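You operate a simulated robot arm through the tools that you are given. There is no shell and no other tool. Be economical: measure what you need, move in short steps, check, and stop when the job is done.

You are at the controls of a simulated robot arm. One attempt, no reset.

## Task
Take the cactus on the top of the grey cabinet and put it away on the fourth shelf from the bottom of the oak bookcase. Set the ground switch of the brown direct box to LIFT. Shut the left door of the grey cabinet. Take the teal square-head microphone and put it on top of the track sheet on the oak top of the grey cabinet. Press the power button of the humidifier to switch it on. Fetch the orange foam block and set it on the shelf under the long wooden bench. Turn the trim knob of the bias meter to LO. Take the swap adapter with the yellow grip on the upper shelf under the pedal bench and put it away on the top of the multicore tray. Pull the sliding lid of the tape eraser open. Any order will do. Set down upright: cactus, orange foam block, swap adapter with the yellow grip.

Only the result counts: the job must be done as asked and must still hold three seconds after the hand-in. Knocking over, shifting, dropping, spilling or breaking anything else fails it. Lids that push on must go on centred and level and be pressed home; caps that screw on are set level and turned clockwise until they are tight. Flat cloth is picked up by pressing the open fingertips on it (5 to 10 N) and closing them slowly along it; thin cloth reads only 2 to 8 mm in the jaws.

## Robot
A 7-joint arm with a fingered hand on a trunk, on a base that drives. Base frame: it is fixed to the floor where the robot stands at the start and does not move with it; the origin is under the middle of the robot, x ahead of it, y to its left, z up; the surface under the hand at the start is at about z = 56.5. Units: cm, rad, N and s.
Its first joint turns from -2.897 to 2.897 rad. Places, roughly: cactus (9x9x17 cm) [70, 0, 60]; fourth shelf of the oak bookcase (83x26 cm) [-228, 132, 122]; ground switch of the brown direct box [80, 130, 20]; left door of the grey cabinet [-80, 260, 40]; orange foam block (15x6x9 cm) [-170, 30, 30]; power button of the humidifier [-210, 300, 90]; shelf under the long wooden bench [-250, 0, 30]; sliding lid of the tape eraser [-260, -270, 80]; swap adapter with the yellow grip (14x4x7 cm) [-440, -250, 50]; teal square-head microphone (6x5x16 cm) [-130, 290, 100]; top of the multicore tray [-280, -10, 80]; track sheet [-100, 300, 100]; trim knob of the bias meter [-190, 10, 100]. Payload 3.7 kg.
Tool frame: the origin (TCP) lies between the finger pads and is the grasp point; the fingertips stand 2.5 cm ahead of it; z points along the fingers, y is the line along which they close. The gripper opens to 8.8 cm. The gripper's body begins 2.9 cm behind the TCP. The gripper is a hand of 5 fingers: y runs from the thumb to the fingers, the wrist lies at [-1.3, -10.6, -17.4] in the tool frame.
Orientation is that of the tool frame in the base frame, as a unit quaternion [w, x, y, z]. With the fingers straight down and the wrist toward the robot, the tool's x, y and z point along [0, 1, 0], [1, 0, 0] and [0, 0, -1] of the base frame.

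## Interface
- The arm moves only by the tool send_rows. Its argument "motion" is a list that holds one entry, the list of rows, each a list of 6 numbers: the shift along the base's x, y, z in cm, then the turn, a rotation vector about the base's x, y, z in rad. In form: [[[x, y, z, ax, ay, az], ...]]. A call has 1 to 12 rows; each row is the pose to reach, as a shift and turn from the pose commanded when the call began. A row lasts 0.2 s, in which the tool goes at most 5 cm and 0.15 rad; a call with a longer step from one row to the next is refused whole. A pose out of reach is approached as far as the arm can. The call stops where the force on the tool passes 40 N (or 10 N more than at its start, if that is more) or the arm is blocked; 0.2 s more then pass. In this call time passes only in rows, and 0.2 s behind the last. It gives the time, the measured TCP pose, the force on the tool (base axes), the opening and the grip force at its end, in the units of the frame above (readings bear some noise), with the torque about the TCP (base axes, N m) and any sound that the robot's microphone picked up.
- Cameras (640 x 400 px; columns grow to the right, rows downward): "scene" is now at [18.43, 20.78, 128.16]; the picture's right is [-0.19, -0.98, 0.00], its down [-0.62, 0.12, -0.77] and it looks along [0.76, -0.15, -0.63] (base axes); focal length 276 px, centre (320, 200). "wrist" rides on the gripper at [5.9, -7.9, -10.5] in the tool frame; the picture's right is [-0.73, 0.32, -0.61], its down [-0.62, -0.68, 0.38] and it looks along [-0.29, 0.66, 0.70] (tool axes); focal length 234 px, centre (320, 200). There is no depth. A picture from a camera that has moved, and an enlarged one, comes with that camera's place and axes in the base frame and with its lens.
- get_image(camera): a new picture of that camera. It takes no simulated time.
- base_move(legs): drives the robot by 1 to 6 legs, each [ahead, left, turn to the left] in cm, cm and rad, along the robot's own axes; the way and the turn of a leg run together, so that a leg with both is an arc; at most 150 cm and 3.142 rad a leg. The arm and the cameras ride along, it lands a little off, and it stops where it bumps. It gives what a move gives.
- curl_fingers(index, middle, ring, little, thumb_bend, thumb_turn): sets how far each is bent, from 0 (flat) to 1 (curled in); at 0.3 the hand is open as for a grip, at 0.7 the pads meet at the TCP. One left out holds its place. A second passes; each finger stops where it meets its share of the squeeze, and holds until it gets a number again. It is the only way to open and close the hand. It gives what a move gives, with no picture; readings hold the bend of each and the force on index, middle, ring, little, thumb and palm. thumb_turn goes from beside the hand (0) to across from the fingers (1), as for a grip.
- pan_tilt(pan, tilt): turns the head with the scene camera to pan (to the left, within 2.094 rad either way) and tilt (down, from -0.506 to 1.204), counted from straight ahead of the robot. It gives what a move gives.
- enlarge(camera, box): a new picture of the part [left, top, right, bottom] of that camera's present view, enlarged. It takes no simulated time.
- hand_in(): hands the job in; it is judged then, once.

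Go step by step. Nothing tells you exact positions but the pictures and the camera data: compare them with the known pose of the tool, close in by small moves and look again before you grip or let go. The budget is 196 turns and 182 pictures, counting those below and the enlarged ones. Unless the task says otherwise, let go and move clear before handing in.

The tools are called after ">>>" as name(argument=value, ...) on one line, values as JSON. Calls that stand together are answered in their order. send_rows: Moves the arm, as the interface text tells. Its arguments: {"type":"object","properties":{"motion":{"type":"array"}},"required":["motion"]} The other tools are called the same way: curl_fingers (index, middle, ring, little, thumb_bend, thumb_turn) moves the fingers one by one; base_move (legs) drives the base; pan_tilt (pan, tilt) turns the head that bears the scene camera; get_image (camera) takes a picture; enlarge (camera, box) takes an enlarged picture of a part of a camera's view; hand_in () hands the job in.

At the start:

```text
time_s: 0.0
tcp_pos: [78.0, 6.06, 82.34]
tool_rot: [0.0, 0.707, 0.707, 0.0]
force: [0.5, 0.2, 0.8]
ft_torque: [-0.02, -0.01, 0.02]
finger_gap: 8.78
gripper_force: 0.0
shape: jaw
bend: [0.3, 0.3, 0.3, 0.3, 0.3, 0.98]
finger forces: [0.1, 0.1, 0.1, 0.0, 0.0, 0.0]
robot x, y, heading: [-0.04, 0.2, 0.0]
head pan, tilt: [-0.19, 0.686]
```

scene: 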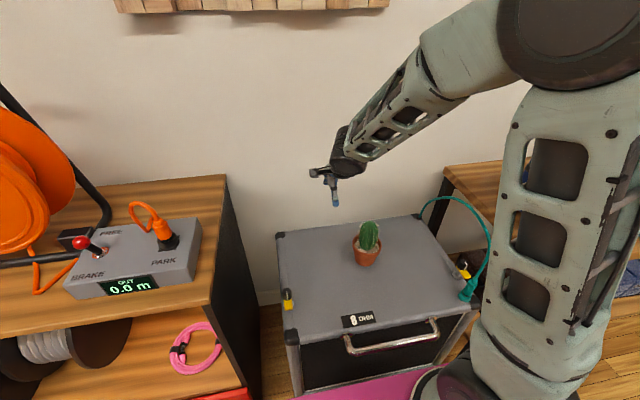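
wrist: 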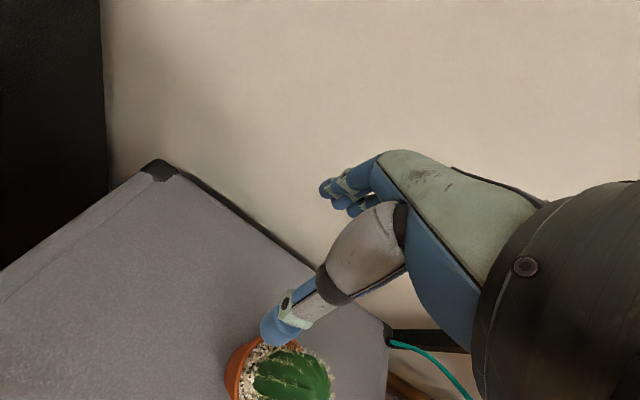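

The cactus stands on the grey flight-case in front of me, roughly at [72,-5]. I'll look closer and also look at the surroundings.

>>> enlarge(camera="scene", box=[260, 150, 500, 300])

>>> pan_tilt(pan=2.0, tilt=0.4)

>>> get_image(camera="scene")

>>> pan_tilt(pan=1.0, tilt=0.5)

>>> get_image(camera="scene")

>>> pan_tilt(pan=-2.0, tilt=0.5)

>>> get_image(camera="scene")

```text
2.67 times, centred on (380, 225) of scene
camera zoom: at [18.43, 20.78, 128.16], right [-0.19, -0.98, 0.0], down [-0.62, 0.12, -0.77], along [0.76, -0.15, -0.63], focal length 735 px, centre (160, 133)
```

zoom: 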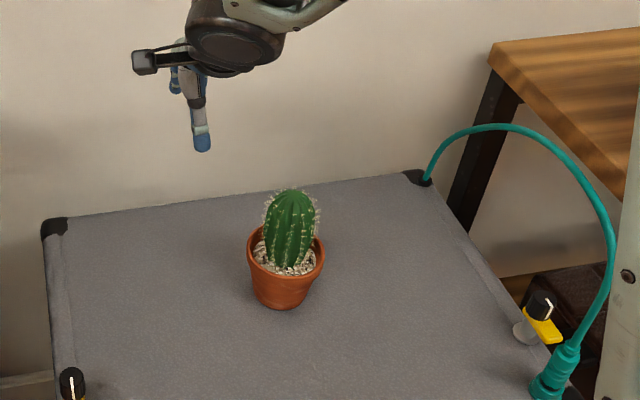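

```text
time_s: 2.1
tcp_pos: [77.91, 6.15, 82.23]
tool_rot: [0.0, 0.707, 0.708, 0.0]
force: [-0.3, 0.2, -1.2]
ft_torque: [0.02, 0.0, 0.01]
finger_gap: 8.75
gripper_force: 0.1
shape: jaw
bend: [0.3, 0.3, 0.3, 0.3, 0.3, 0.98]
finger forces: [0.1, 0.0, 0.0, 0.0, 0.0, 0.0]
robot x, y, heading: [0.03, -0.12, -0.002]
head pan, tilt: [2.0, 0.4]
```

```text
178 pictures are left
camera scene: at [6.19, 30.82, 130.72], right [0.91, 0.42, 0.0], down [0.16, -0.35, -0.92], along [-0.38, 0.84, -0.39], focal length 276 px, centre (320, 200)
```

scene: 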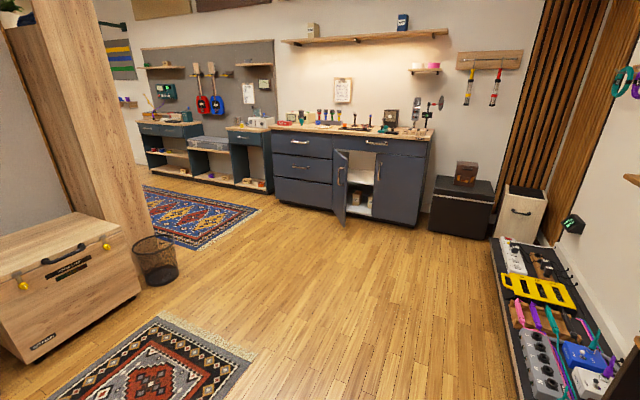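

```text
time_s: 3.3
tcp_pos: [77.79, 6.07, 82.26]
tool_rot: [0.0, 0.707, 0.707, 0.0]
force: [0.3, 0.8, -0.4]
ft_torque: [0.0, 0.01, -0.02]
finger_gap: 8.76
gripper_force: 0.0
shape: jaw
bend: [0.3, 0.3, 0.3, 0.3, 0.3, 0.98]
finger forces: [0.0, 0.1, 0.0, 0.0, 0.0, 0.0]
robot x, y, heading: [-0.11, 0.34, 0.003]
head pan, tilt: [1.0, 0.499]
```

```text
177 pictures are left
camera scene: at [14.95, 30.06, 129.81], right [0.84, -0.54, 0.0], down [-0.26, -0.4, -0.88], along [0.47, 0.74, -0.48], focal length 276 px, centre (320, 200)
```

scene: 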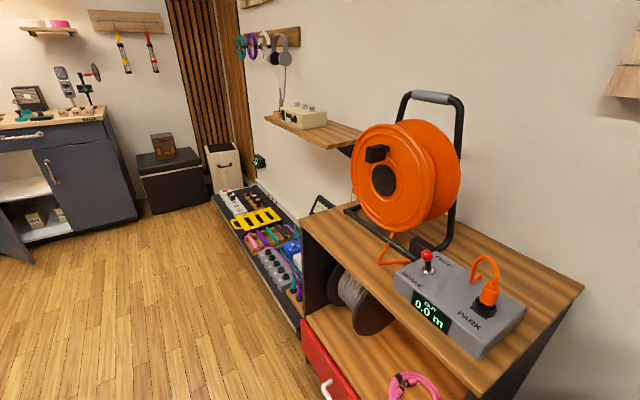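

```text
time_s: 5.9
tcp_pos: [77.89, 6.05, 82.47]
tool_rot: [0.0, 0.707, 0.707, 0.0]
force: [0.2, 0.7, -0.1]
ft_torque: [0.02, -0.02, 0.0]
finger_gap: 8.77
gripper_force: 0.0
shape: jaw
bend: [0.3, 0.3, 0.3, 0.3, 0.3, 0.98]
finger forces: [0.1, 0.1, 0.0, 0.0, 0.0, 0.1]
robot x, y, heading: [-0.28, -0.06, -0.001]
head pan, tilt: [-2.0, 0.499]
```

```text
176 pictures are left
camera scene: at [6.25, 14.12, 129.81], right [-0.91, 0.42, 0.0], down [0.2, 0.44, -0.88], along [-0.37, -0.8, -0.48], focal length 276 px, centre (320, 200)
```

scene: 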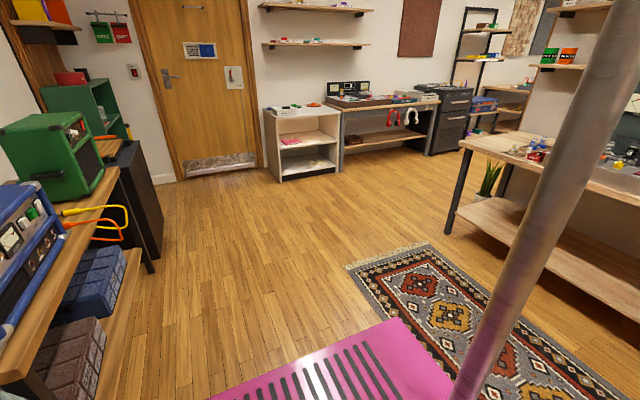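

Cactus centre comes out near [72.5,-5], top about z 73.5. I move above it first and check.

>>> send_rows(motion=[[[-2.7, -4, 0, 0, 0, 0], [-5.4, -8, 0, 0, 0, 0], [-5.4, -11, 0, 0, 0, 0], [-5.4, -11, 0, 0, 0, 0]]])

>>> pan_tilt(pan=-0.25, tilt=0.7)

>>> enlarge(camera="scene", box=[220, 100, 420, 300])

>>> get_image(camera="wrist")

```text
time_s: 6.9
tcp_pos: [72.42, -5.08, 82.51]
tool_rot: [0.0, 0.707, 0.707, 0.001]
force: [-0.5, -0.1, 0.2]
ft_torque: [0.03, -0.01, 0.02]
finger_gap: 8.76
gripper_force: 0.2
shape: jaw
bend: [0.3, 0.3, 0.3, 0.3, 0.3, 0.98]
finger forces: [0.0, 0.0, 0.0, 0.1, 0.0, 0.0]
robot x, y, heading: [-0.15, 0.29, 0.001]
head pan, tilt: [-2.0, 0.499]
```

```text
time_s: 8.7
tcp_pos: [72.46, -5.02, 82.55]
tool_rot: [0.0, 0.707, 0.707, 0.0]
force: [0.1, 0.6, 0.1]
ft_torque: [-0.03, 0.0, 0.0]
finger_gap: 8.74
gripper_force: 0.1
shape: jaw
bend: [0.3, 0.3, 0.3, 0.3, 0.3, 0.98]
finger forces: [0.1, 0.0, 0.1, 0.1, 0.0, 0.0]
robot x, y, heading: [0.07, -0.06, -0.001]
head pan, tilt: [-0.25, 0.7]
```

```text
2.00 times, centred on (320, 200) of scene
camera zoom: at [18.27, 20.29, 128.04], right [-0.25, -0.97, 0.0], down [-0.62, 0.16, -0.76], along [0.74, -0.19, -0.64], focal length 551 px, centre (320, 200)
```

zoom: 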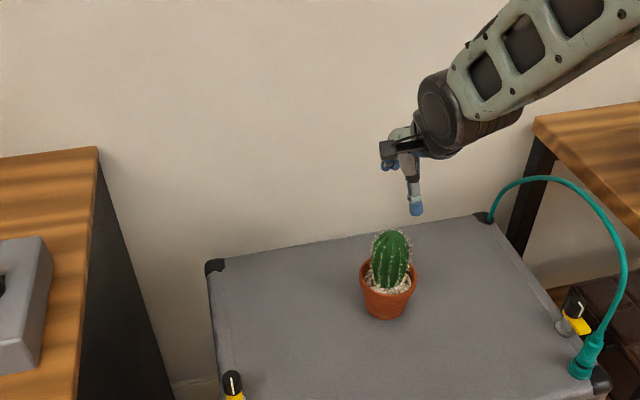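

```text
174 pictures are left
camera wrist: at [64.65, 0.87, 92.96], right [0.32, -0.73, 0.61], down [-0.68, -0.62, -0.38], along [0.66, -0.29, -0.7], focal length 234 px, centre (320, 200)
```

wrist: 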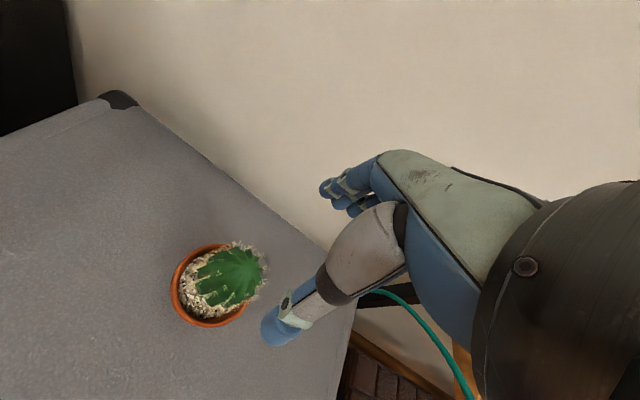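

The pictures agree on about [72,-4.3] for the cactus. I descend around the body in steps.

>>> send_rows(motion=[[[-0.4, 0.6, -3, 0, 0, 0], [-0.4, 0.6, -6, 0, 0, 0], [-0.4, 0.6, -8, 0, 0, 0], [-0.4, 0.6, -10, 0, 0, 0], [-0.4, 0.6, -12, 0, 0, 0], [-0.4, 0.6, -13.5, 0, 0, 0]]])

>>> enlarge(camera="scene", box=[280, 150, 400, 270])

>>> get_image(camera="wrist")

```text
time_s: 10.1
tcp_pos: [72.28, -4.35, 68.88]
tool_rot: [0.001, 0.707, 0.708, 0.0]
force: [-1.6, 1.0, 4.9]
ft_torque: [-0.04, 0.07, -0.01]
finger_gap: 8.77
gripper_force: 0.0
shape: jaw
bend: [0.3, 0.3, 0.3, 0.3, 0.3, 0.97]
finger forces: [0.1, 0.0, 0.1, 0.0, 4.5, 0.1]
robot x, y, heading: [0.31, 0.15, -0.004]
head pan, tilt: [-0.25, 0.7]
```

```text
3.33 times, centred on (340, 210) of scene
camera zoom: at [18.25, 20.3, 128.04], right [-0.25, -0.97, 0.0], down [-0.62, 0.16, -0.76], along [0.74, -0.19, -0.64], focal length 918 px, centre (253, 167)
```

zoom: 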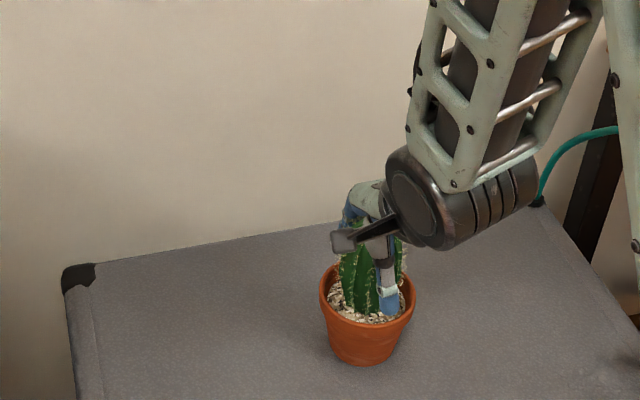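

```text
172 pictures are left
camera wrist: at [64.26, 1.68, 79.32], right [0.32, -0.73, 0.61], down [-0.68, -0.62, -0.38], along [0.66, -0.29, -0.7], focal length 234 px, centre (320, 200)
```

wrist: 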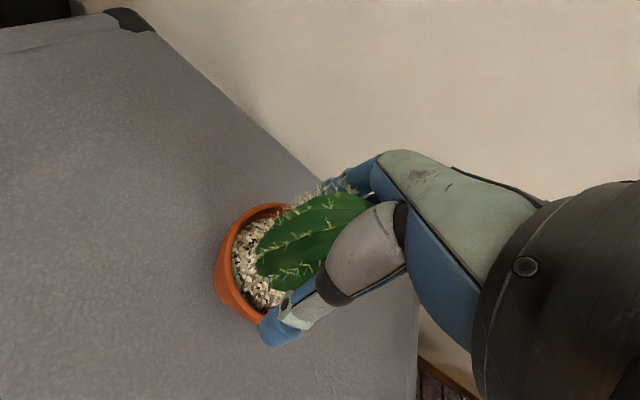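

The thumb tip just touches the gravel/rim (4.5 N). I raise 1 cm, then close.

>>> send_rows(motion=[[[0, 0.4, 1.0, 0, 0, 0], [0, 0.4, 1.0, 0, 0, 0]]])

>>> curl_fingers(index=0.55, middle=0.55, ring=0.55, little=0.55, thumb_bend=0.55)

>>> get_image(camera="wrist")

```text
time_s: 10.7
tcp_pos: [72.02, -3.83, 69.87]
tool_rot: [-0.001, 0.707, 0.707, 0.0]
force: [-0.8, 0.0, -0.1]
ft_torque: [0.0, 0.02, 0.0]
finger_gap: 8.78
gripper_force: 0.2
shape: jaw
bend: [0.3, 0.3, 0.3, 0.3, 0.3, 0.98]
finger forces: [0.0, 0.0, 0.0, 0.0, 0.0, 0.0]
robot x, y, heading: [-0.05, -0.32, 0.002]
head pan, tilt: [-0.25, 0.7]
```

```text
time_s: 11.7
tcp_pos: [72.21, -3.86, 69.89]
tool_rot: [0.0, 0.707, 0.707, 0.0]
force: [-0.5, 0.1, 0.4]
ft_torque: [0.0, -0.08, -0.02]
finger_gap: 3.72
gripper_force: 3.3
shape: fingers
bend: [0.53, 0.53, 0.55, 0.55, 0.52, 0.97]
finger forces: [1.4, 1.7, 0.0, 0.0, 3.8, 0.0]
robot x, y, heading: [0.2, -0.14, 0.001]
head pan, tilt: [-0.25, 0.7]
```

```text
171 pictures are left
camera wrist: at [64.24, 2.06, 80.33], right [0.32, -0.73, 0.61], down [-0.68, -0.62, -0.38], along [0.66, -0.29, -0.7], focal length 234 px, centre (320, 200)
```

wrist: 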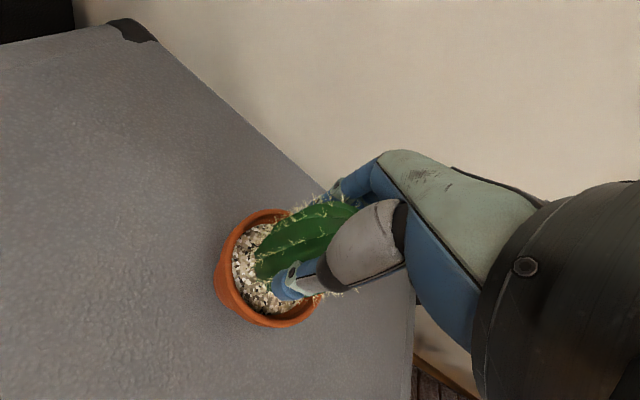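

Contact made on index, middle and thumb. I tighten and lift a little.

>>> curl_fingers(index=0.68, middle=0.68, ring=0.7, little=0.7, thumb_bend=0.68)

>>> send_rows(motion=[[[0, 0, 1.5, 0, 0, 0], [0, 0, 3, 0, 0, 0], [0, 0, 5, 0, 0, 0]]])

>>> enlarge(camera="scene", box=[280, 130, 420, 270])

>>> get_image(camera="wrist")

```text
time_s: 12.7
tcp_pos: [72.18, -3.91, 69.85]
tool_rot: [0.0, 0.707, 0.707, 0.0]
force: [2.8, -0.3, 2.3]
ft_torque: [-0.13, -0.39, 0.08]
finger_gap: 3.41
gripper_force: 17.4
shape: fingers
bend: [0.55, 0.57, 0.64, 0.7, 0.56, 0.96]
finger forces: [6.5, 8.1, 3.4, 0.0, 17.5, 0.1]
robot x, y, heading: [0.41, -0.42, -0.002]
head pan, tilt: [-0.25, 0.7]
```

```text
time_s: 13.5
tcp_pos: [72.16, -3.89, 74.97]
tool_rot: [-0.001, 0.707, 0.707, 0.001]
force: [0.1, 0.3, -3.5]
ft_torque: [0.03, -0.02, -0.02]
finger_gap: 3.39
gripper_force: 15.6
shape: fingers
bend: [0.56, 0.59, 0.66, 0.7, 0.56, 0.95]
finger forces: [6.0, 6.5, 3.4, 0.0, 15.4, 0.1]
robot x, y, heading: [-0.08, 0.06, -0.0]
head pan, tilt: [-0.25, 0.7]
```

```text
2.86 times, centred on (350, 200) of scene
camera zoom: at [18.29, 20.3, 128.03], right [-0.25, -0.97, 0.0], down [-0.62, 0.16, -0.76], along [0.74, -0.19, -0.64], focal length 787 px, centre (234, 200)
```

zoom: 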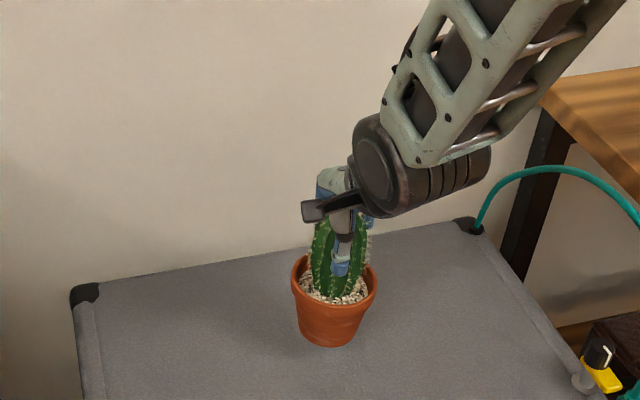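

```text
169 pictures are left
camera wrist: at [64.24, 2.01, 85.35], right [0.32, -0.73, 0.61], down [-0.68, -0.62, -0.38], along [0.66, -0.29, -0.7], focal length 234 px, centre (320, 200)
```

wrist: 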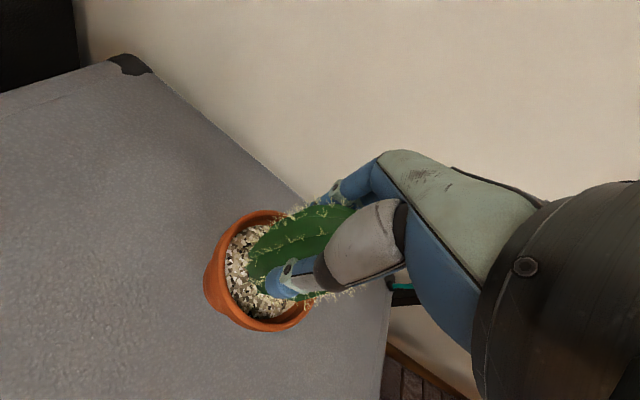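

The cactus is held upright. I raise it, back away, and turn to look at the room behind.

>>> send_rows(motion=[[[0, 0, 5, 0, 0, 0], [0, 0, 10, 0, 0, 0], [0, 0, 15, 0, 0, 0], [0, 0, 20, 0, 0, 0], [0, 0, 25, 0, 0, 0], [0, 0, 30, 0, 0, 0]]])

>>> base_move(legs=[[-60, 0, 0]])

>>> base_move(legs=[[0, 0, 1.57]])

>>> pan_tilt(pan=1.57, tilt=0.35)

>>> get_image(camera="scene")

>>> pan_tilt(pan=0.7, tilt=0.35)

>>> get_image(camera="scene")

```text
time_s: 14.9
tcp_pos: [72.18, -3.91, 104.82]
tool_rot: [-0.001, 0.707, 0.707, -0.001]
force: [0.0, 0.0, -3.8]
ft_torque: [-0.06, -0.05, 0.01]
finger_gap: 3.34
gripper_force: 14.6
shape: fingers
bend: [0.59, 0.61, 0.66, 0.7, 0.53, 0.94]
finger forces: [6.0, 6.0, 4.8, 0.0, 12.8, 0.1]
robot x, y, heading: [-0.2, 0.18, 0.0]
head pan, tilt: [-0.25, 0.7]
```

```text
time_s: 18.3
tcp_pos: [12.78, -4.09, 104.73]
tool_rot: [0.0, 0.709, 0.705, -0.001]
force: [-0.2, 0.2, -4.0]
ft_torque: [-0.04, -0.05, 0.01]
finger_gap: 3.38
gripper_force: 14.6
shape: fingers
bend: [0.59, 0.61, 0.66, 0.7, 0.53, 0.94]
finger forces: [6.2, 5.7, 4.9, 0.0, 12.8, 0.0]
robot x, y, heading: [-59.19, 0.66, -0.004]
head pan, tilt: [-0.25, 0.7]
```

```text
time_s: 22.4
tcp_pos: [-53.6, 72.12, 104.62]
tool_rot: [0.0, 0.013, 1.0, 0.001]
force: [0.4, -0.4, -3.9]
ft_torque: [0.05, -0.04, 0.0]
finger_gap: 3.29
gripper_force: 13.6
shape: fingers
bend: [0.59, 0.61, 0.66, 0.7, 0.54, 0.94]
finger forces: [5.7, 5.6, 4.3, 0.0, 11.8, 0.0]
robot x, y, heading: [-59.39, 0.17, 1.546]
head pan, tilt: [-0.25, 0.7]
```

```text
time_s: 24.2
tcp_pos: [-53.62, 72.15, 104.76]
tool_rot: [0.0, 0.013, 1.0, 0.0]
force: [-0.1, 0.8, -3.4]
ft_torque: [0.05, -0.02, 0.03]
finger_gap: 3.29
gripper_force: 14.1
shape: fingers
bend: [0.59, 0.61, 0.66, 0.7, 0.54, 0.94]
finger forces: [5.6, 5.6, 4.4, 0.0, 11.9, 0.0]
robot x, y, heading: [-59.38, 0.13, 1.543]
head pan, tilt: [1.571, 0.351]
```

```text
168 pictures are left
camera scene: at [-90.83, 10.96, 131.18], right [0.03, 1.0, 0.0], down [0.34, -0.01, -0.94], along [-0.94, 0.03, -0.34], focal length 276 px, centre (320, 200)
```

scene: 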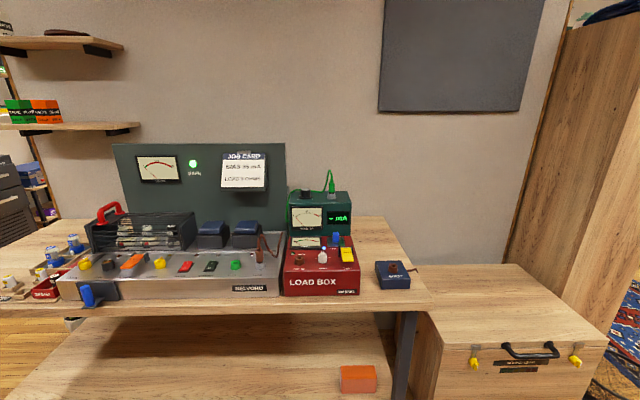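

```text
time_s: 25.4
tcp_pos: [-53.51, 72.28, 104.72]
tool_rot: [0.0, 0.013, 1.0, 0.0]
force: [0.4, -1.0, -4.1]
ft_torque: [0.08, -0.02, 0.0]
finger_gap: 3.29
gripper_force: 13.7
shape: fingers
bend: [0.59, 0.61, 0.66, 0.7, 0.54, 0.94]
finger forces: [5.6, 5.6, 4.4, 0.0, 11.9, 0.0]
robot x, y, heading: [-59.67, 0.34, 1.55]
head pan, tilt: [0.7, 0.351]
```

```text
167 pictures are left
camera scene: at [-87.33, 17.98, 131.18], right [0.78, 0.62, 0.0], down [0.21, -0.27, -0.94], along [-0.59, 0.73, -0.34], focal length 276 px, centre (320, 200)
```

scene: 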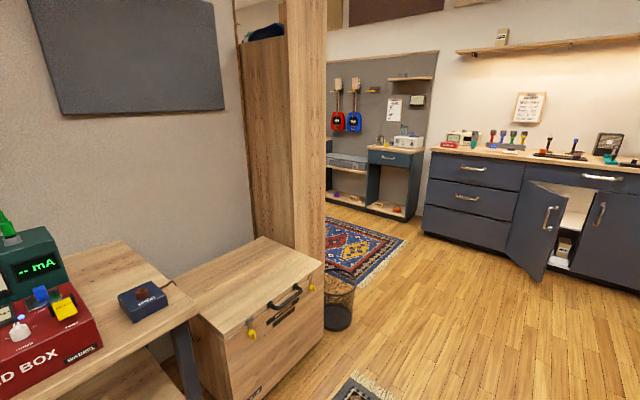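

The foam block sits at about [-168,28,30]; the bookcase seems beyond the oak post. I drive along +y to look at it from the other side.

>>> base_move(legs=[[130, 0, 0]])

>>> pan_tilt(pan=1.5, tilt=0.3)

>>> get_image(camera="scene")

>>> pan_tilt(pan=0.3, tilt=0.4)

>>> get_image(camera="scene")

```text
time_s: 32.0
tcp_pos: [-52.38, 202.57, 104.9]
tool_rot: [0.0, 0.006, 1.0, 0.0]
force: [0.5, 0.7, -3.4]
ft_torque: [0.04, -0.04, 0.0]
finger_gap: 3.29
gripper_force: 13.9
shape: fingers
bend: [0.59, 0.61, 0.66, 0.7, 0.54, 0.94]
finger forces: [5.6, 5.6, 4.3, 0.1, 11.9, 0.0]
robot x, y, heading: [-57.07, 130.34, 1.566]
head pan, tilt: [0.7, 0.351]
```

```text
time_s: 33.1
tcp_pos: [-52.47, 202.62, 104.74]
tool_rot: [0.0, 0.005, 1.0, 0.0]
force: [0.2, 0.6, -4.3]
ft_torque: [0.06, -0.01, -0.01]
finger_gap: 3.3
gripper_force: 13.9
shape: fingers
bend: [0.59, 0.61, 0.66, 0.7, 0.54, 0.94]
finger forces: [5.7, 5.6, 4.4, 0.1, 11.8, 0.1]
robot x, y, heading: [-56.69, 130.67, 1.558]
head pan, tilt: [1.499, 0.3]
```

```text
166 pictures are left
camera scene: at [-88.59, 141.47, 131.65], right [0.08, 1.0, 0.0], down [0.29, -0.02, -0.96], along [-0.95, 0.08, -0.3], focal length 276 px, centre (320, 200)
```

scene: 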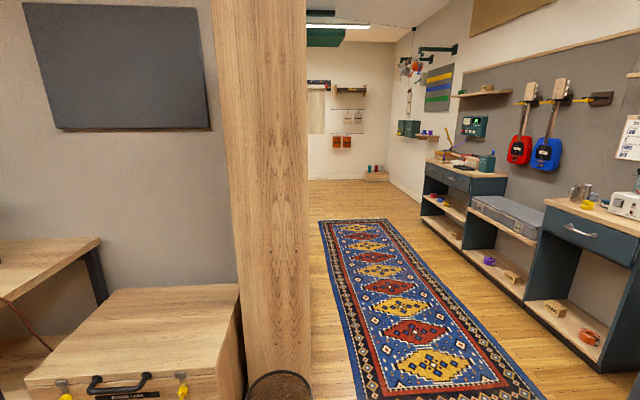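

```text
time_s: 34.5
tcp_pos: [-52.45, 202.6, 104.79]
tool_rot: [0.0, 0.005, 1.0, 0.0]
force: [0.5, -0.5, -3.4]
ft_torque: [0.04, -0.01, 0.0]
finger_gap: 3.29
gripper_force: 13.5
shape: fingers
bend: [0.59, 0.61, 0.66, 0.7, 0.54, 0.94]
finger forces: [5.6, 5.6, 4.4, 0.1, 11.9, 0.0]
robot x, y, heading: [-57.07, 130.14, 1.562]
head pan, tilt: [0.3, 0.4]
```

```text
165 pictures are left
camera scene: at [-81.94, 149.58, 130.72], right [0.96, 0.29, 0.0], down [0.11, -0.37, -0.92], along [-0.26, 0.88, -0.39], focal length 276 px, centre (320, 200)
```

scene: 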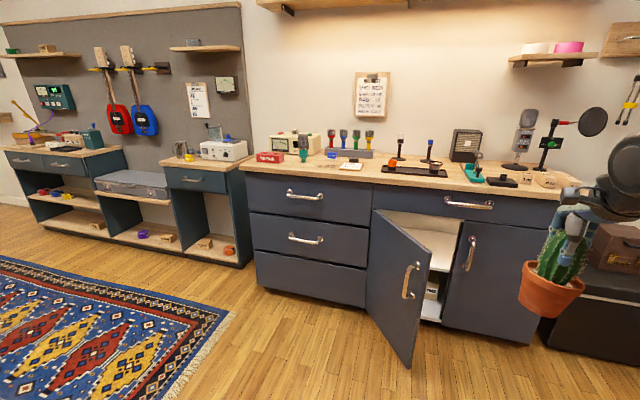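

The bookcase runs along x behind that post, presumably facing north (+y). I'll drive round to the rug side, heading west, and look at it.

>>> base_move(legs=[[0, 0, 1.57], [60, -72, 0], [100, 0, 0]])

>>> pan_tilt(pan=1.57, tilt=0.2)

>>> get_image(camera="scene")

>>> pan_tilt(pan=0.6, tilt=0.4)

>>> get_image(camera="scene")

```text
time_s: 48.0
tcp_pos: [-286.81, 217.16, 104.66]
tool_rot: [0.0, -0.687, 0.727, 0.0]
force: [0.6, -1.2, -4.3]
ft_torque: [0.03, 0.02, -0.04]
finger_gap: 3.26
gripper_force: 13.5
shape: fingers
bend: [0.59, 0.61, 0.67, 0.7, 0.54, 0.94]
finger forces: [5.6, 5.5, 4.2, 0.0, 11.7, 0.1]
robot x, y, heading: [-215.13, 209.45, 3.088]
head pan, tilt: [0.3, 0.4]
```

```text
time_s: 49.5
tcp_pos: [-286.71, 217.06, 104.75]
tool_rot: [0.0, -0.687, 0.727, 0.0]
force: [-0.6, -0.8, -4.0]
ft_torque: [-0.01, 0.02, 0.04]
finger_gap: 3.29
gripper_force: 13.1
shape: fingers
bend: [0.59, 0.61, 0.67, 0.7, 0.54, 0.94]
finger forces: [5.5, 5.5, 4.2, 0.1, 11.7, 0.0]
robot x, y, heading: [-214.81, 209.51, 3.083]
head pan, tilt: [1.571, 0.201]
```

```text
164 pictures are left
camera scene: at [-226.8, 178.03, 132.58], right [-1.0, 0.06, 0.0], down [0.01, 0.2, -0.98], along [-0.06, -0.98, -0.2], focal length 276 px, centre (320, 200)
```

scene: 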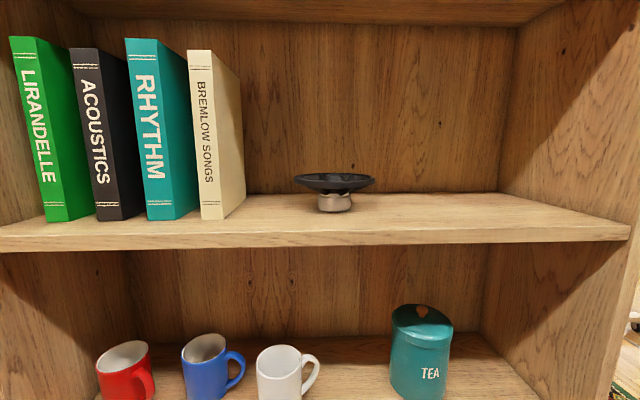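

```text
time_s: 50.7
tcp_pos: [-286.72, 217.12, 104.71]
tool_rot: [0.0, -0.687, 0.726, 0.0]
force: [0.3, -0.4, -4.6]
ft_torque: [0.03, 0.05, 0.0]
finger_gap: 3.29
gripper_force: 14.1
shape: fingers
bend: [0.59, 0.61, 0.67, 0.7, 0.54, 0.94]
finger forces: [5.5, 5.6, 4.3, 0.0, 11.6, 0.0]
robot x, y, heading: [-215.0, 209.43, 3.085]
head pan, tilt: [0.6, 0.4]
```

```text
163 pictures are left
camera scene: at [-234.19, 182.52, 130.72], right [-0.52, 0.85, 0.0], down [0.33, 0.2, -0.92], along [-0.79, -0.48, -0.39], focal length 276 px, centre (320, 200)
```

scene: 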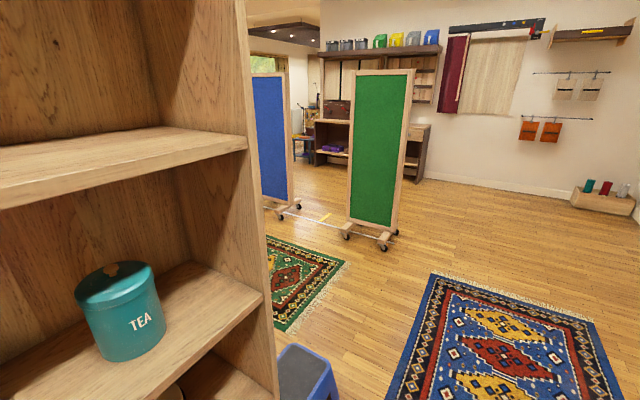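

The fourth shelf (z≈122) has space right of the black bowl, around x≈-252. I raise and retract the arm, then drive ahead and turn to face the bookcase.

>>> send_rows(motion=[[[2, 0, 5, 0, 0, 0], [4, 0, 10, 0, 0, 0], [6, 0, 15, 0, 0, 0], [8, 0, 19, 0, 0, 0], [10, 0, 23, 0, 0, 0], [12, 0, 27, 0, 0, 0], [14, 0, 31, 0, 0, 0], [16, 0, 35, 0, 0, 0], [18, 0, 37, 0, 0, 0]]])

>>> base_move(legs=[[32, 0, 0]])

>>> pan_tilt(pan=-1.5, tilt=0.6)

>>> get_image(camera="scene")

```text
refused: row 1 steps farther than a row can; nothing moved
```

```text
time_s: 52.8
tcp_pos: [-318.17, 218.69, 104.75]
tool_rot: [0.001, -0.688, 0.726, 0.0]
force: [-0.2, -0.1, -4.3]
ft_torque: [-0.01, 0.04, -0.04]
finger_gap: 3.25
gripper_force: 13.0
shape: fingers
bend: [0.59, 0.61, 0.67, 0.7, 0.54, 0.94]
finger forces: [5.6, 5.5, 4.2, 0.0, 11.6, 0.1]
robot x, y, heading: [-246.28, 210.81, 3.085]
head pan, tilt: [0.6, 0.4]
```

```text
time_s: 54.8
tcp_pos: [-318.17, 218.91, 104.67]
tool_rot: [0.0, -0.688, 0.726, 0.0]
force: [-0.4, -0.2, -3.5]
ft_torque: [0.03, 0.07, 0.03]
finger_gap: 3.27
gripper_force: 13.4
shape: fingers
bend: [0.59, 0.61, 0.67, 0.7, 0.54, 0.94]
finger forces: [5.6, 5.5, 4.2, 0.1, 11.7, 0.0]
robot x, y, heading: [-246.39, 211.03, 3.089]
head pan, tilt: [-1.499, 0.6]
```

```text
162 pictures are left
camera scene: at [-257.71, 197.88, 128.9], right [1.0, 0.02, 0.0], down [0.01, -0.56, -0.83], along [-0.01, 0.82, -0.56], focal length 276 px, centre (320, 200)
```

scene: 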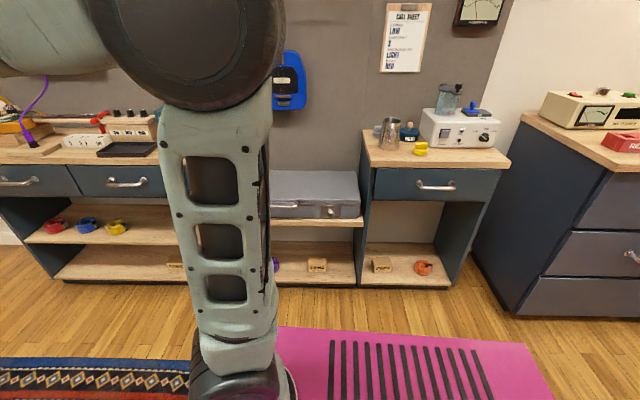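

The magenta base is large, so I check its extents before turning in this corridor, and raise/retract the arm in smaller steps.

>>> send_rows(motion=[[[1, 0, 4, 0, 0, 0], [3, 0, 8, 0, 0, 0], [5, 0, 12, 0, 0, 0], [7, 0, 16, 0, 0, 0], [9, 0, 20, 0, 0, 0], [11, 0, 24, 0, 0, 0], [13, 0, 28, 0, 0, 0], [15, 0, 32, 0, 0, 0], [16, 0, 36, 0, 0, 0]]])

>>> pan_tilt(pan=0.5, tilt=1.2)

>>> get_image(camera="scene")

>>> pan_tilt(pan=1.9, tilt=1.2)

>>> get_image(camera="scene")

```text
time_s: 56.8
tcp_pos: [-302.13, 218.76, 140.62]
tool_rot: [0.0, -0.688, 0.726, -0.001]
force: [-1.2, -0.4, -5.1]
ft_torque: [0.02, 0.0, -0.01]
finger_gap: 3.24
gripper_force: 13.0
shape: fingers
bend: [0.59, 0.61, 0.67, 0.7, 0.54, 0.94]
finger forces: [5.6, 5.5, 4.2, 0.0, 11.7, 0.0]
robot x, y, heading: [-246.08, 210.93, 3.087]
head pan, tilt: [-1.499, 0.6]
```

```text
time_s: 58.7
tcp_pos: [-302.14, 218.81, 140.56]
tool_rot: [0.0, -0.688, 0.726, 0.0]
force: [0.2, -0.3, -4.5]
ft_torque: [0.05, 0.04, 0.01]
finger_gap: 3.26
gripper_force: 13.1
shape: fingers
bend: [0.59, 0.61, 0.67, 0.7, 0.54, 0.94]
finger forces: [5.5, 5.6, 4.2, 0.0, 11.7, 0.0]
robot x, y, heading: [-246.58, 210.95, 3.093]
head pan, tilt: [0.499, 1.201]
```

```text
161 pictures are left
camera scene: at [-262.6, 186.64, 124.44], right [-0.43, 0.9, 0.0], down [0.84, 0.4, -0.36], along [-0.33, -0.16, -0.93], focal length 276 px, centre (320, 200)
```

scene: 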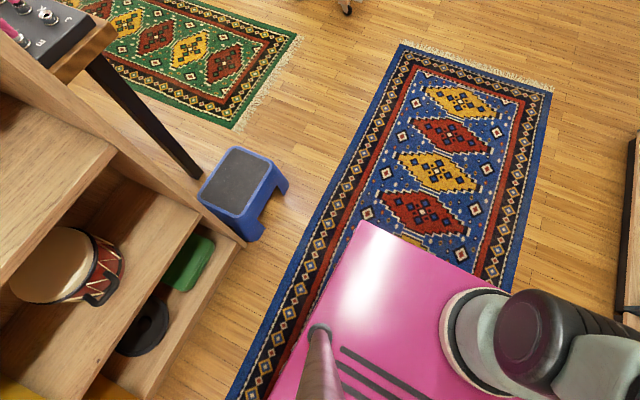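

```text
time_s: 60.3
tcp_pos: [-302.16, 218.84, 140.68]
tool_rot: [0.0, -0.688, 0.726, 0.001]
force: [-0.3, -0.1, -4.2]
ft_torque: [0.01, 0.05, -0.02]
finger_gap: 3.25
gripper_force: 13.0
shape: fingers
bend: [0.59, 0.61, 0.67, 0.7, 0.54, 0.94]
finger forces: [5.6, 5.5, 4.2, 0.0, 11.7, 0.0]
robot x, y, heading: [-246.23, 210.88, 3.083]
head pan, tilt: [1.901, 1.201]
```

```text
160 pictures are left
camera scene: at [-256.03, 183.66, 124.44], right [-0.96, -0.27, 0.0], down [-0.25, 0.9, -0.36], along [0.1, -0.35, -0.93], focal length 276 px, centre (320, 200)
```

scene: 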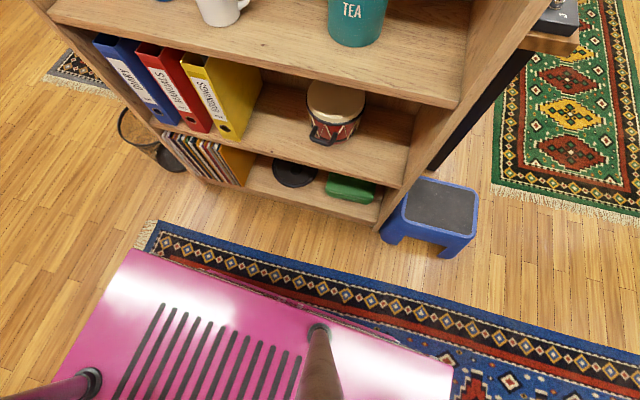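

Fourth shelf confirmed by count. Base reaches ~50 ahead, ~62 back, ±26 sideways, so turning in place fits. Turning to face the bookcase.

>>> base_move(legs=[[0, 0, 1.625]])

>>> pan_tilt(pan=-0.35, tilt=0.3)

>>> get_image(camera="scene")

>>> get_image(camera="wrist")

```text
time_s: 64.5
tcp_pos: [-252.76, 155.18, 140.73]
tool_rot: [0.001, 1.0, -0.014, 0.0]
force: [0.0, 0.0, -3.9]
ft_torque: [-0.09, 0.02, 0.02]
finger_gap: 3.2
gripper_force: 13.1
shape: fingers
bend: [0.59, 0.61, 0.67, 0.7, 0.54, 0.94]
finger forces: [5.5, 5.4, 4.1, 0.0, 11.4, 0.0]
robot x, y, heading: [-246.26, 211.08, -1.595]
head pan, tilt: [1.901, 1.201]
```

```text
time_s: 66.7
tcp_pos: [-252.56, 155.06, 140.64]
tool_rot: [0.0, 1.0, -0.015, 0.001]
force: [0.2, 1.4, -4.4]
ft_torque: [-0.03, 0.04, -0.01]
finger_gap: 3.19
gripper_force: 13.3
shape: fingers
bend: [0.59, 0.61, 0.67, 0.7, 0.54, 0.94]
finger forces: [5.5, 5.3, 4.0, 0.0, 11.3, 0.1]
robot x, y, heading: [-246.21, 211.04, -1.603]
head pan, tilt: [-0.351, 0.3]
```

```text
159 pictures are left
camera scene: at [-227.59, 191.62, 131.65], right [-0.93, 0.37, 0.0], down [0.11, 0.28, -0.96], along [-0.35, -0.89, -0.3], focal length 276 px, centre (320, 200)
```

scene: 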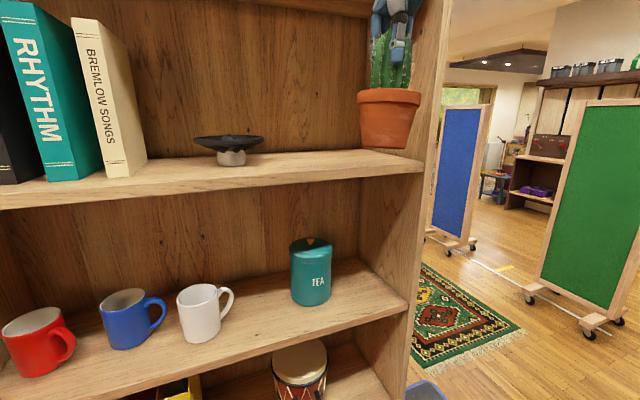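

```text
158 pictures are left
camera wrist: at [-246.57, 162.89, 151.08], right [-0.73, -0.3, 0.61], down [-0.6, 0.7, -0.38], along [-0.31, -0.65, -0.7], focal length 234 px, centre (320, 200)
```

wrist: 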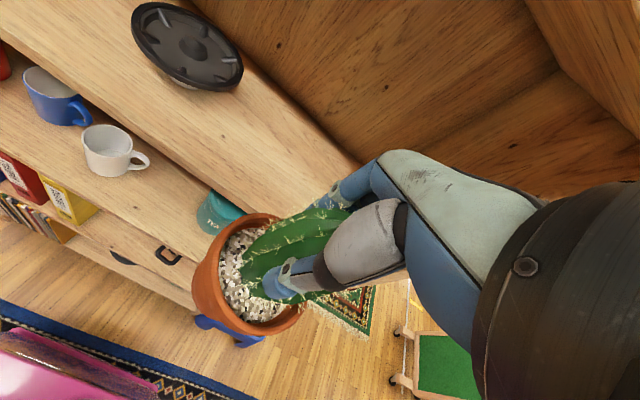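

I lower to leave a couple of cm over the shelf, then go in stepwise.

>>> send_rows(motion=[[[0, -2, -2.5, 0, 0, 0], [0, -5, -2.5, 0, 0, 0], [0, -8, -2.5, 0, 0, 0], [0, -10, -2.5, 0, 0, 0]]])

>>> get_image(camera="scene")

>>> get_image(camera="wrist")

```text
time_s: 67.7
tcp_pos: [-252.72, 145.11, 138.08]
tool_rot: [0.0, 1.0, -0.015, 0.0]
force: [-0.3, 0.3, -3.5]
ft_torque: [-0.04, 0.01, 0.02]
finger_gap: 3.17
gripper_force: 12.9
shape: fingers
bend: [0.59, 0.61, 0.67, 0.7, 0.54, 0.94]
finger forces: [5.4, 5.4, 4.1, 0.0, 11.6, 0.0]
robot x, y, heading: [-246.23, 210.91, -1.6]
head pan, tilt: [-0.351, 0.3]
```

```text
157 pictures are left
camera scene: at [-227.59, 191.64, 131.65], right [-0.93, 0.37, 0.0], down [0.11, 0.27, -0.96], along [-0.35, -0.89, -0.3], focal length 276 px, centre (320, 200)
```

scene: 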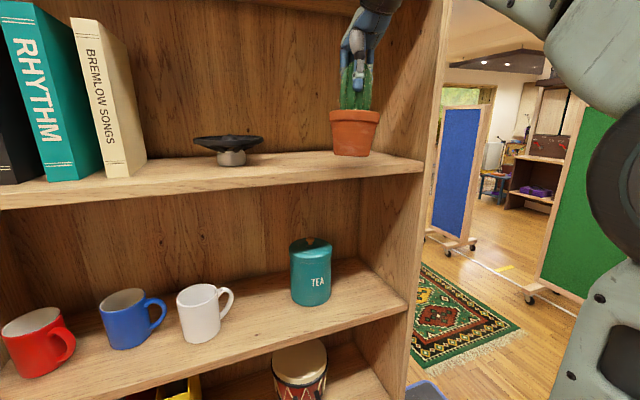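

```text
156 pictures are left
camera wrist: at [-246.57, 152.91, 148.59], right [-0.74, -0.3, 0.61], down [-0.6, 0.7, -0.38], along [-0.31, -0.65, -0.7], focal length 234 px, centre (320, 200)
```

wrist: 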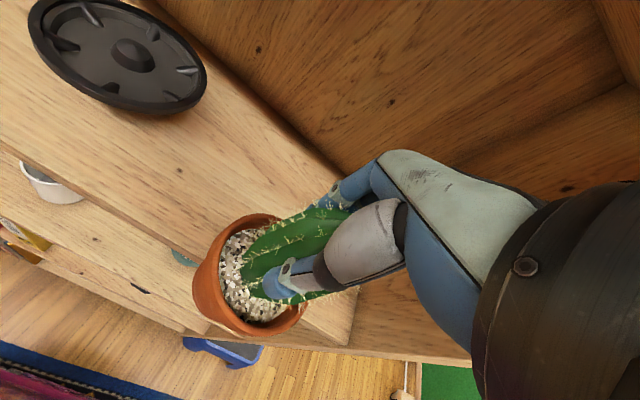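

Clear so far; I go 4.5 cm further in, then down to contact.

>>> send_rows(motion=[[[0, -2, 0, 0, 0, 0], [0, -4, 0, 0, 0, 0], [0, -4.7, -0.5, 0, 0, 0], [0, -4.7, -1.0, 0, 0, 0], [0, -4.7, -1.5, 0, 0, 0]]])

>>> enlarge(camera="scene", box=[220, 0, 460, 200])

>>> get_image(camera="wrist")

```text
time_s: 68.8
tcp_pos: [-252.78, 140.36, 136.52]
tool_rot: [-0.001, 1.0, -0.015, 0.0]
force: [0.2, -0.3, -4.3]
ft_torque: [-0.06, 0.0, 0.02]
finger_gap: 3.19
gripper_force: 13.8
shape: fingers
bend: [0.59, 0.61, 0.67, 0.7, 0.54, 0.94]
finger forces: [5.6, 5.3, 4.1, 0.0, 11.6, 0.0]
robot x, y, heading: [-245.9, 210.92, -1.604]
head pan, tilt: [-0.351, 0.3]
```

```text
2.00 times, centred on (340, 100) of scene
camera zoom: at [-227.59, 191.62, 131.65], right [-0.93, 0.37, 0.0], down [0.11, 0.27, -0.96], along [-0.35, -0.89, -0.3], focal length 551 px, centre (280, 400)
```

zoom: 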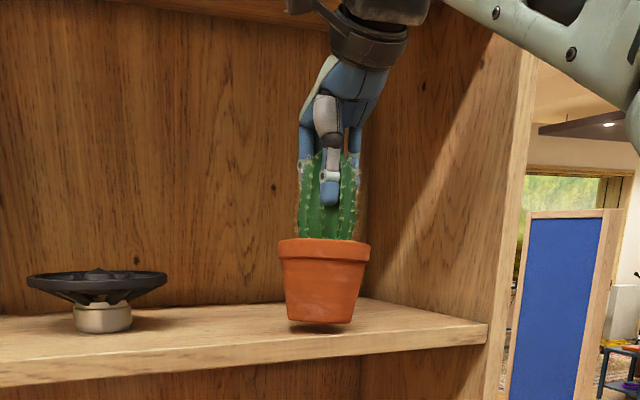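

```text
154 pictures are left
camera wrist: at [-246.53, 148.15, 147.0], right [-0.74, -0.3, 0.61], down [-0.6, 0.7, -0.38], along [-0.31, -0.65, -0.7], focal length 234 px, centre (320, 200)
```

wrist: 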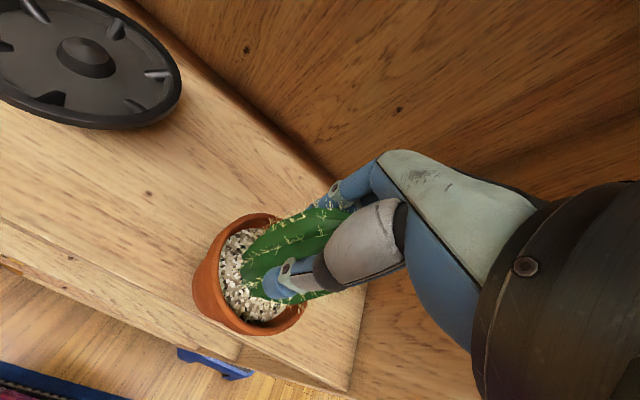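

The pot hovers just above the shelf inside its front edge. I lower gently.

>>> send_rows(motion=[[[0, -0.8, -0.4, 0, 0, 0], [0, -0.8, -0.8, 0, 0, 0], [0, -0.8, -1.1, 0, 0, 0]]])

>>> enlarge(camera="scene", box=[300, 60, 440, 200])

```text
time_s: 69.7
tcp_pos: [-252.57, 139.8, 135.78]
tool_rot: [0.003, 1.0, -0.014, 0.0]
force: [4.9, 3.2, 27.4]
ft_torque: [0.11, -0.04, 0.0]
finger_gap: 3.21
gripper_force: 16.3
shape: fingers
bend: [0.6, 0.61, 0.68, 0.7, 0.54, 0.93]
finger forces: [6.0, 5.8, 3.0, 0.0, 18.4, 0.1]
robot x, y, heading: [-246.61, 211.15, -1.598]
head pan, tilt: [-0.351, 0.3]
```

```text
2.86 times, centred on (370, 130) of scene
camera zoom: at [-227.55, 191.72, 131.66], right [-0.93, 0.37, 0.0], down [0.11, 0.27, -0.96], along [-0.35, -0.89, -0.29], focal length 787 px, centre (177, 400)
```

zoom: 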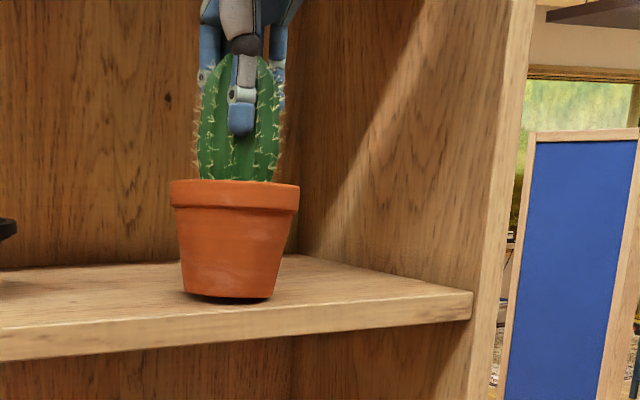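

It rests on the shelf. I ease off the pressure and open the hand.

>>> send_rows(motion=[[[0, 0, 0.35, 0, 0, 0], [0, 0, 0.35, 0, 0, 0]]])

>>> curl_fingers(index=0.3, middle=0.3, ring=0.3, little=0.3, thumb_bend=0.3)

>>> enlarge(camera="scene", box=[300, 0, 440, 200])

>>> get_image(camera="wrist")

```text
time_s: 70.2
tcp_pos: [-252.57, 139.65, 135.95]
tool_rot: [-0.001, 1.0, -0.014, 0.001]
force: [2.9, 0.9, 14.5]
ft_torque: [0.0, -0.05, 0.0]
finger_gap: 3.21
gripper_force: 15.4
shape: fingers
bend: [0.6, 0.61, 0.68, 0.7, 0.54, 0.93]
finger forces: [6.1, 5.8, 3.2, 0.1, 15.4, 0.1]
robot x, y, heading: [-246.62, 210.84, -1.602]
head pan, tilt: [-0.351, 0.3]
```

```text
time_s: 71.2
tcp_pos: [-252.6, 139.45, 135.91]
tool_rot: [0.0, 1.0, -0.014, 0.0]
force: [0.5, 0.2, -0.4]
ft_torque: [-0.04, 0.02, -0.04]
finger_gap: 8.48
gripper_force: 0.2
shape: fingers
bend: [0.3, 0.3, 0.3, 0.3, 0.3, 0.97]
finger forces: [0.0, 0.1, 0.0, 0.0, 0.5, 0.0]
robot x, y, heading: [-246.82, 211.03, -1.598]
head pan, tilt: [-0.351, 0.3]
```

```text
2.00 times, centred on (370, 100) of scene
camera zoom: at [-227.59, 191.63, 131.65], right [-0.93, 0.37, 0.0], down [0.11, 0.27, -0.96], along [-0.35, -0.89, -0.3], focal length 551 px, centre (220, 400)
```

zoom: 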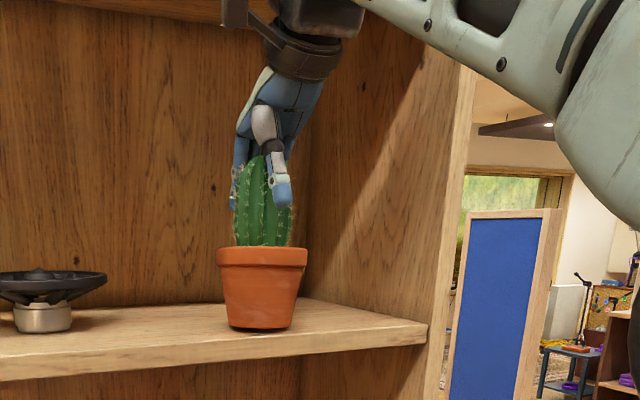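

```text
151 pictures are left
camera wrist: at [-246.56, 147.39, 146.32], right [-0.73, -0.3, 0.61], down [-0.6, 0.7, -0.38], along [-0.31, -0.65, -0.7], focal length 234 px, centre (320, 200)
```

wrist: 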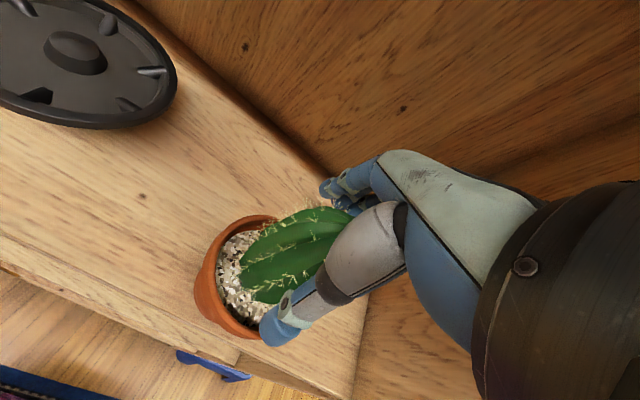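

The cactus stands. I shift 1 cm toward me to centre the gap, then rise slowly clear of it, watching force.

>>> send_rows(motion=[[[0, 1, 0, 0, 0, 0], [0, 1, 1, 0, 0, 0], [0, 1, 2, 0, 0, 0], [0, 1, 3, 0, 0, 0], [0, 1, 4, 0, 0, 0], [0, 1, 5, 0, 0, 0]]])

>>> enlarge(camera="scene", box=[300, 0, 440, 200])

>>> get_image(camera="wrist")

```text
time_s: 72.7
tcp_pos: [-252.59, 140.83, 141.14]
tool_rot: [0.004, 1.0, -0.014, -0.001]
force: [0.3, 0.4, 0.1]
ft_torque: [0.03, 0.0, -0.03]
finger_gap: 8.48
gripper_force: 0.2
shape: fingers
bend: [0.3, 0.3, 0.3, 0.3, 0.3, 0.97]
finger forces: [0.0, 0.1, 0.1, 0.1, 0.0, 0.1]
robot x, y, heading: [-245.82, 210.88, -1.596]
head pan, tilt: [-0.351, 0.3]
```

```text
2.00 times, centred on (370, 100) of scene
camera zoom: at [-227.58, 191.79, 131.67], right [-0.93, 0.37, 0.0], down [0.11, 0.27, -0.96], along [-0.35, -0.89, -0.29], focal length 551 px, centre (220, 400)
```

zoom: 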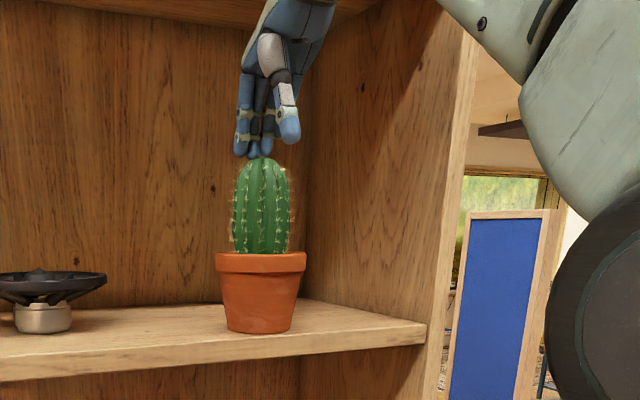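

```text
149 pictures are left
camera wrist: at [-246.53, 148.76, 151.54], right [-0.73, -0.3, 0.61], down [-0.6, 0.7, -0.39], along [-0.31, -0.65, -0.69], focal length 234 px, centre (320, 200)
```

wrist: 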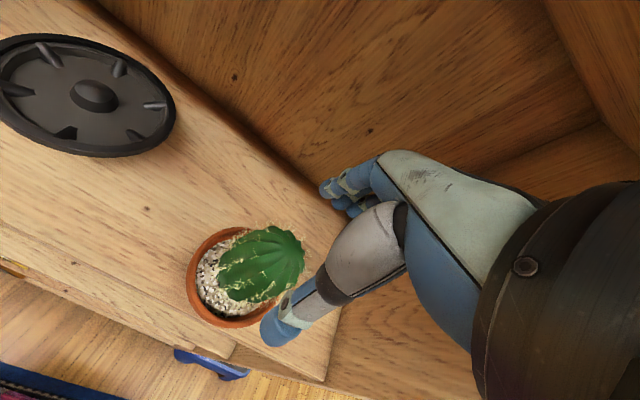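

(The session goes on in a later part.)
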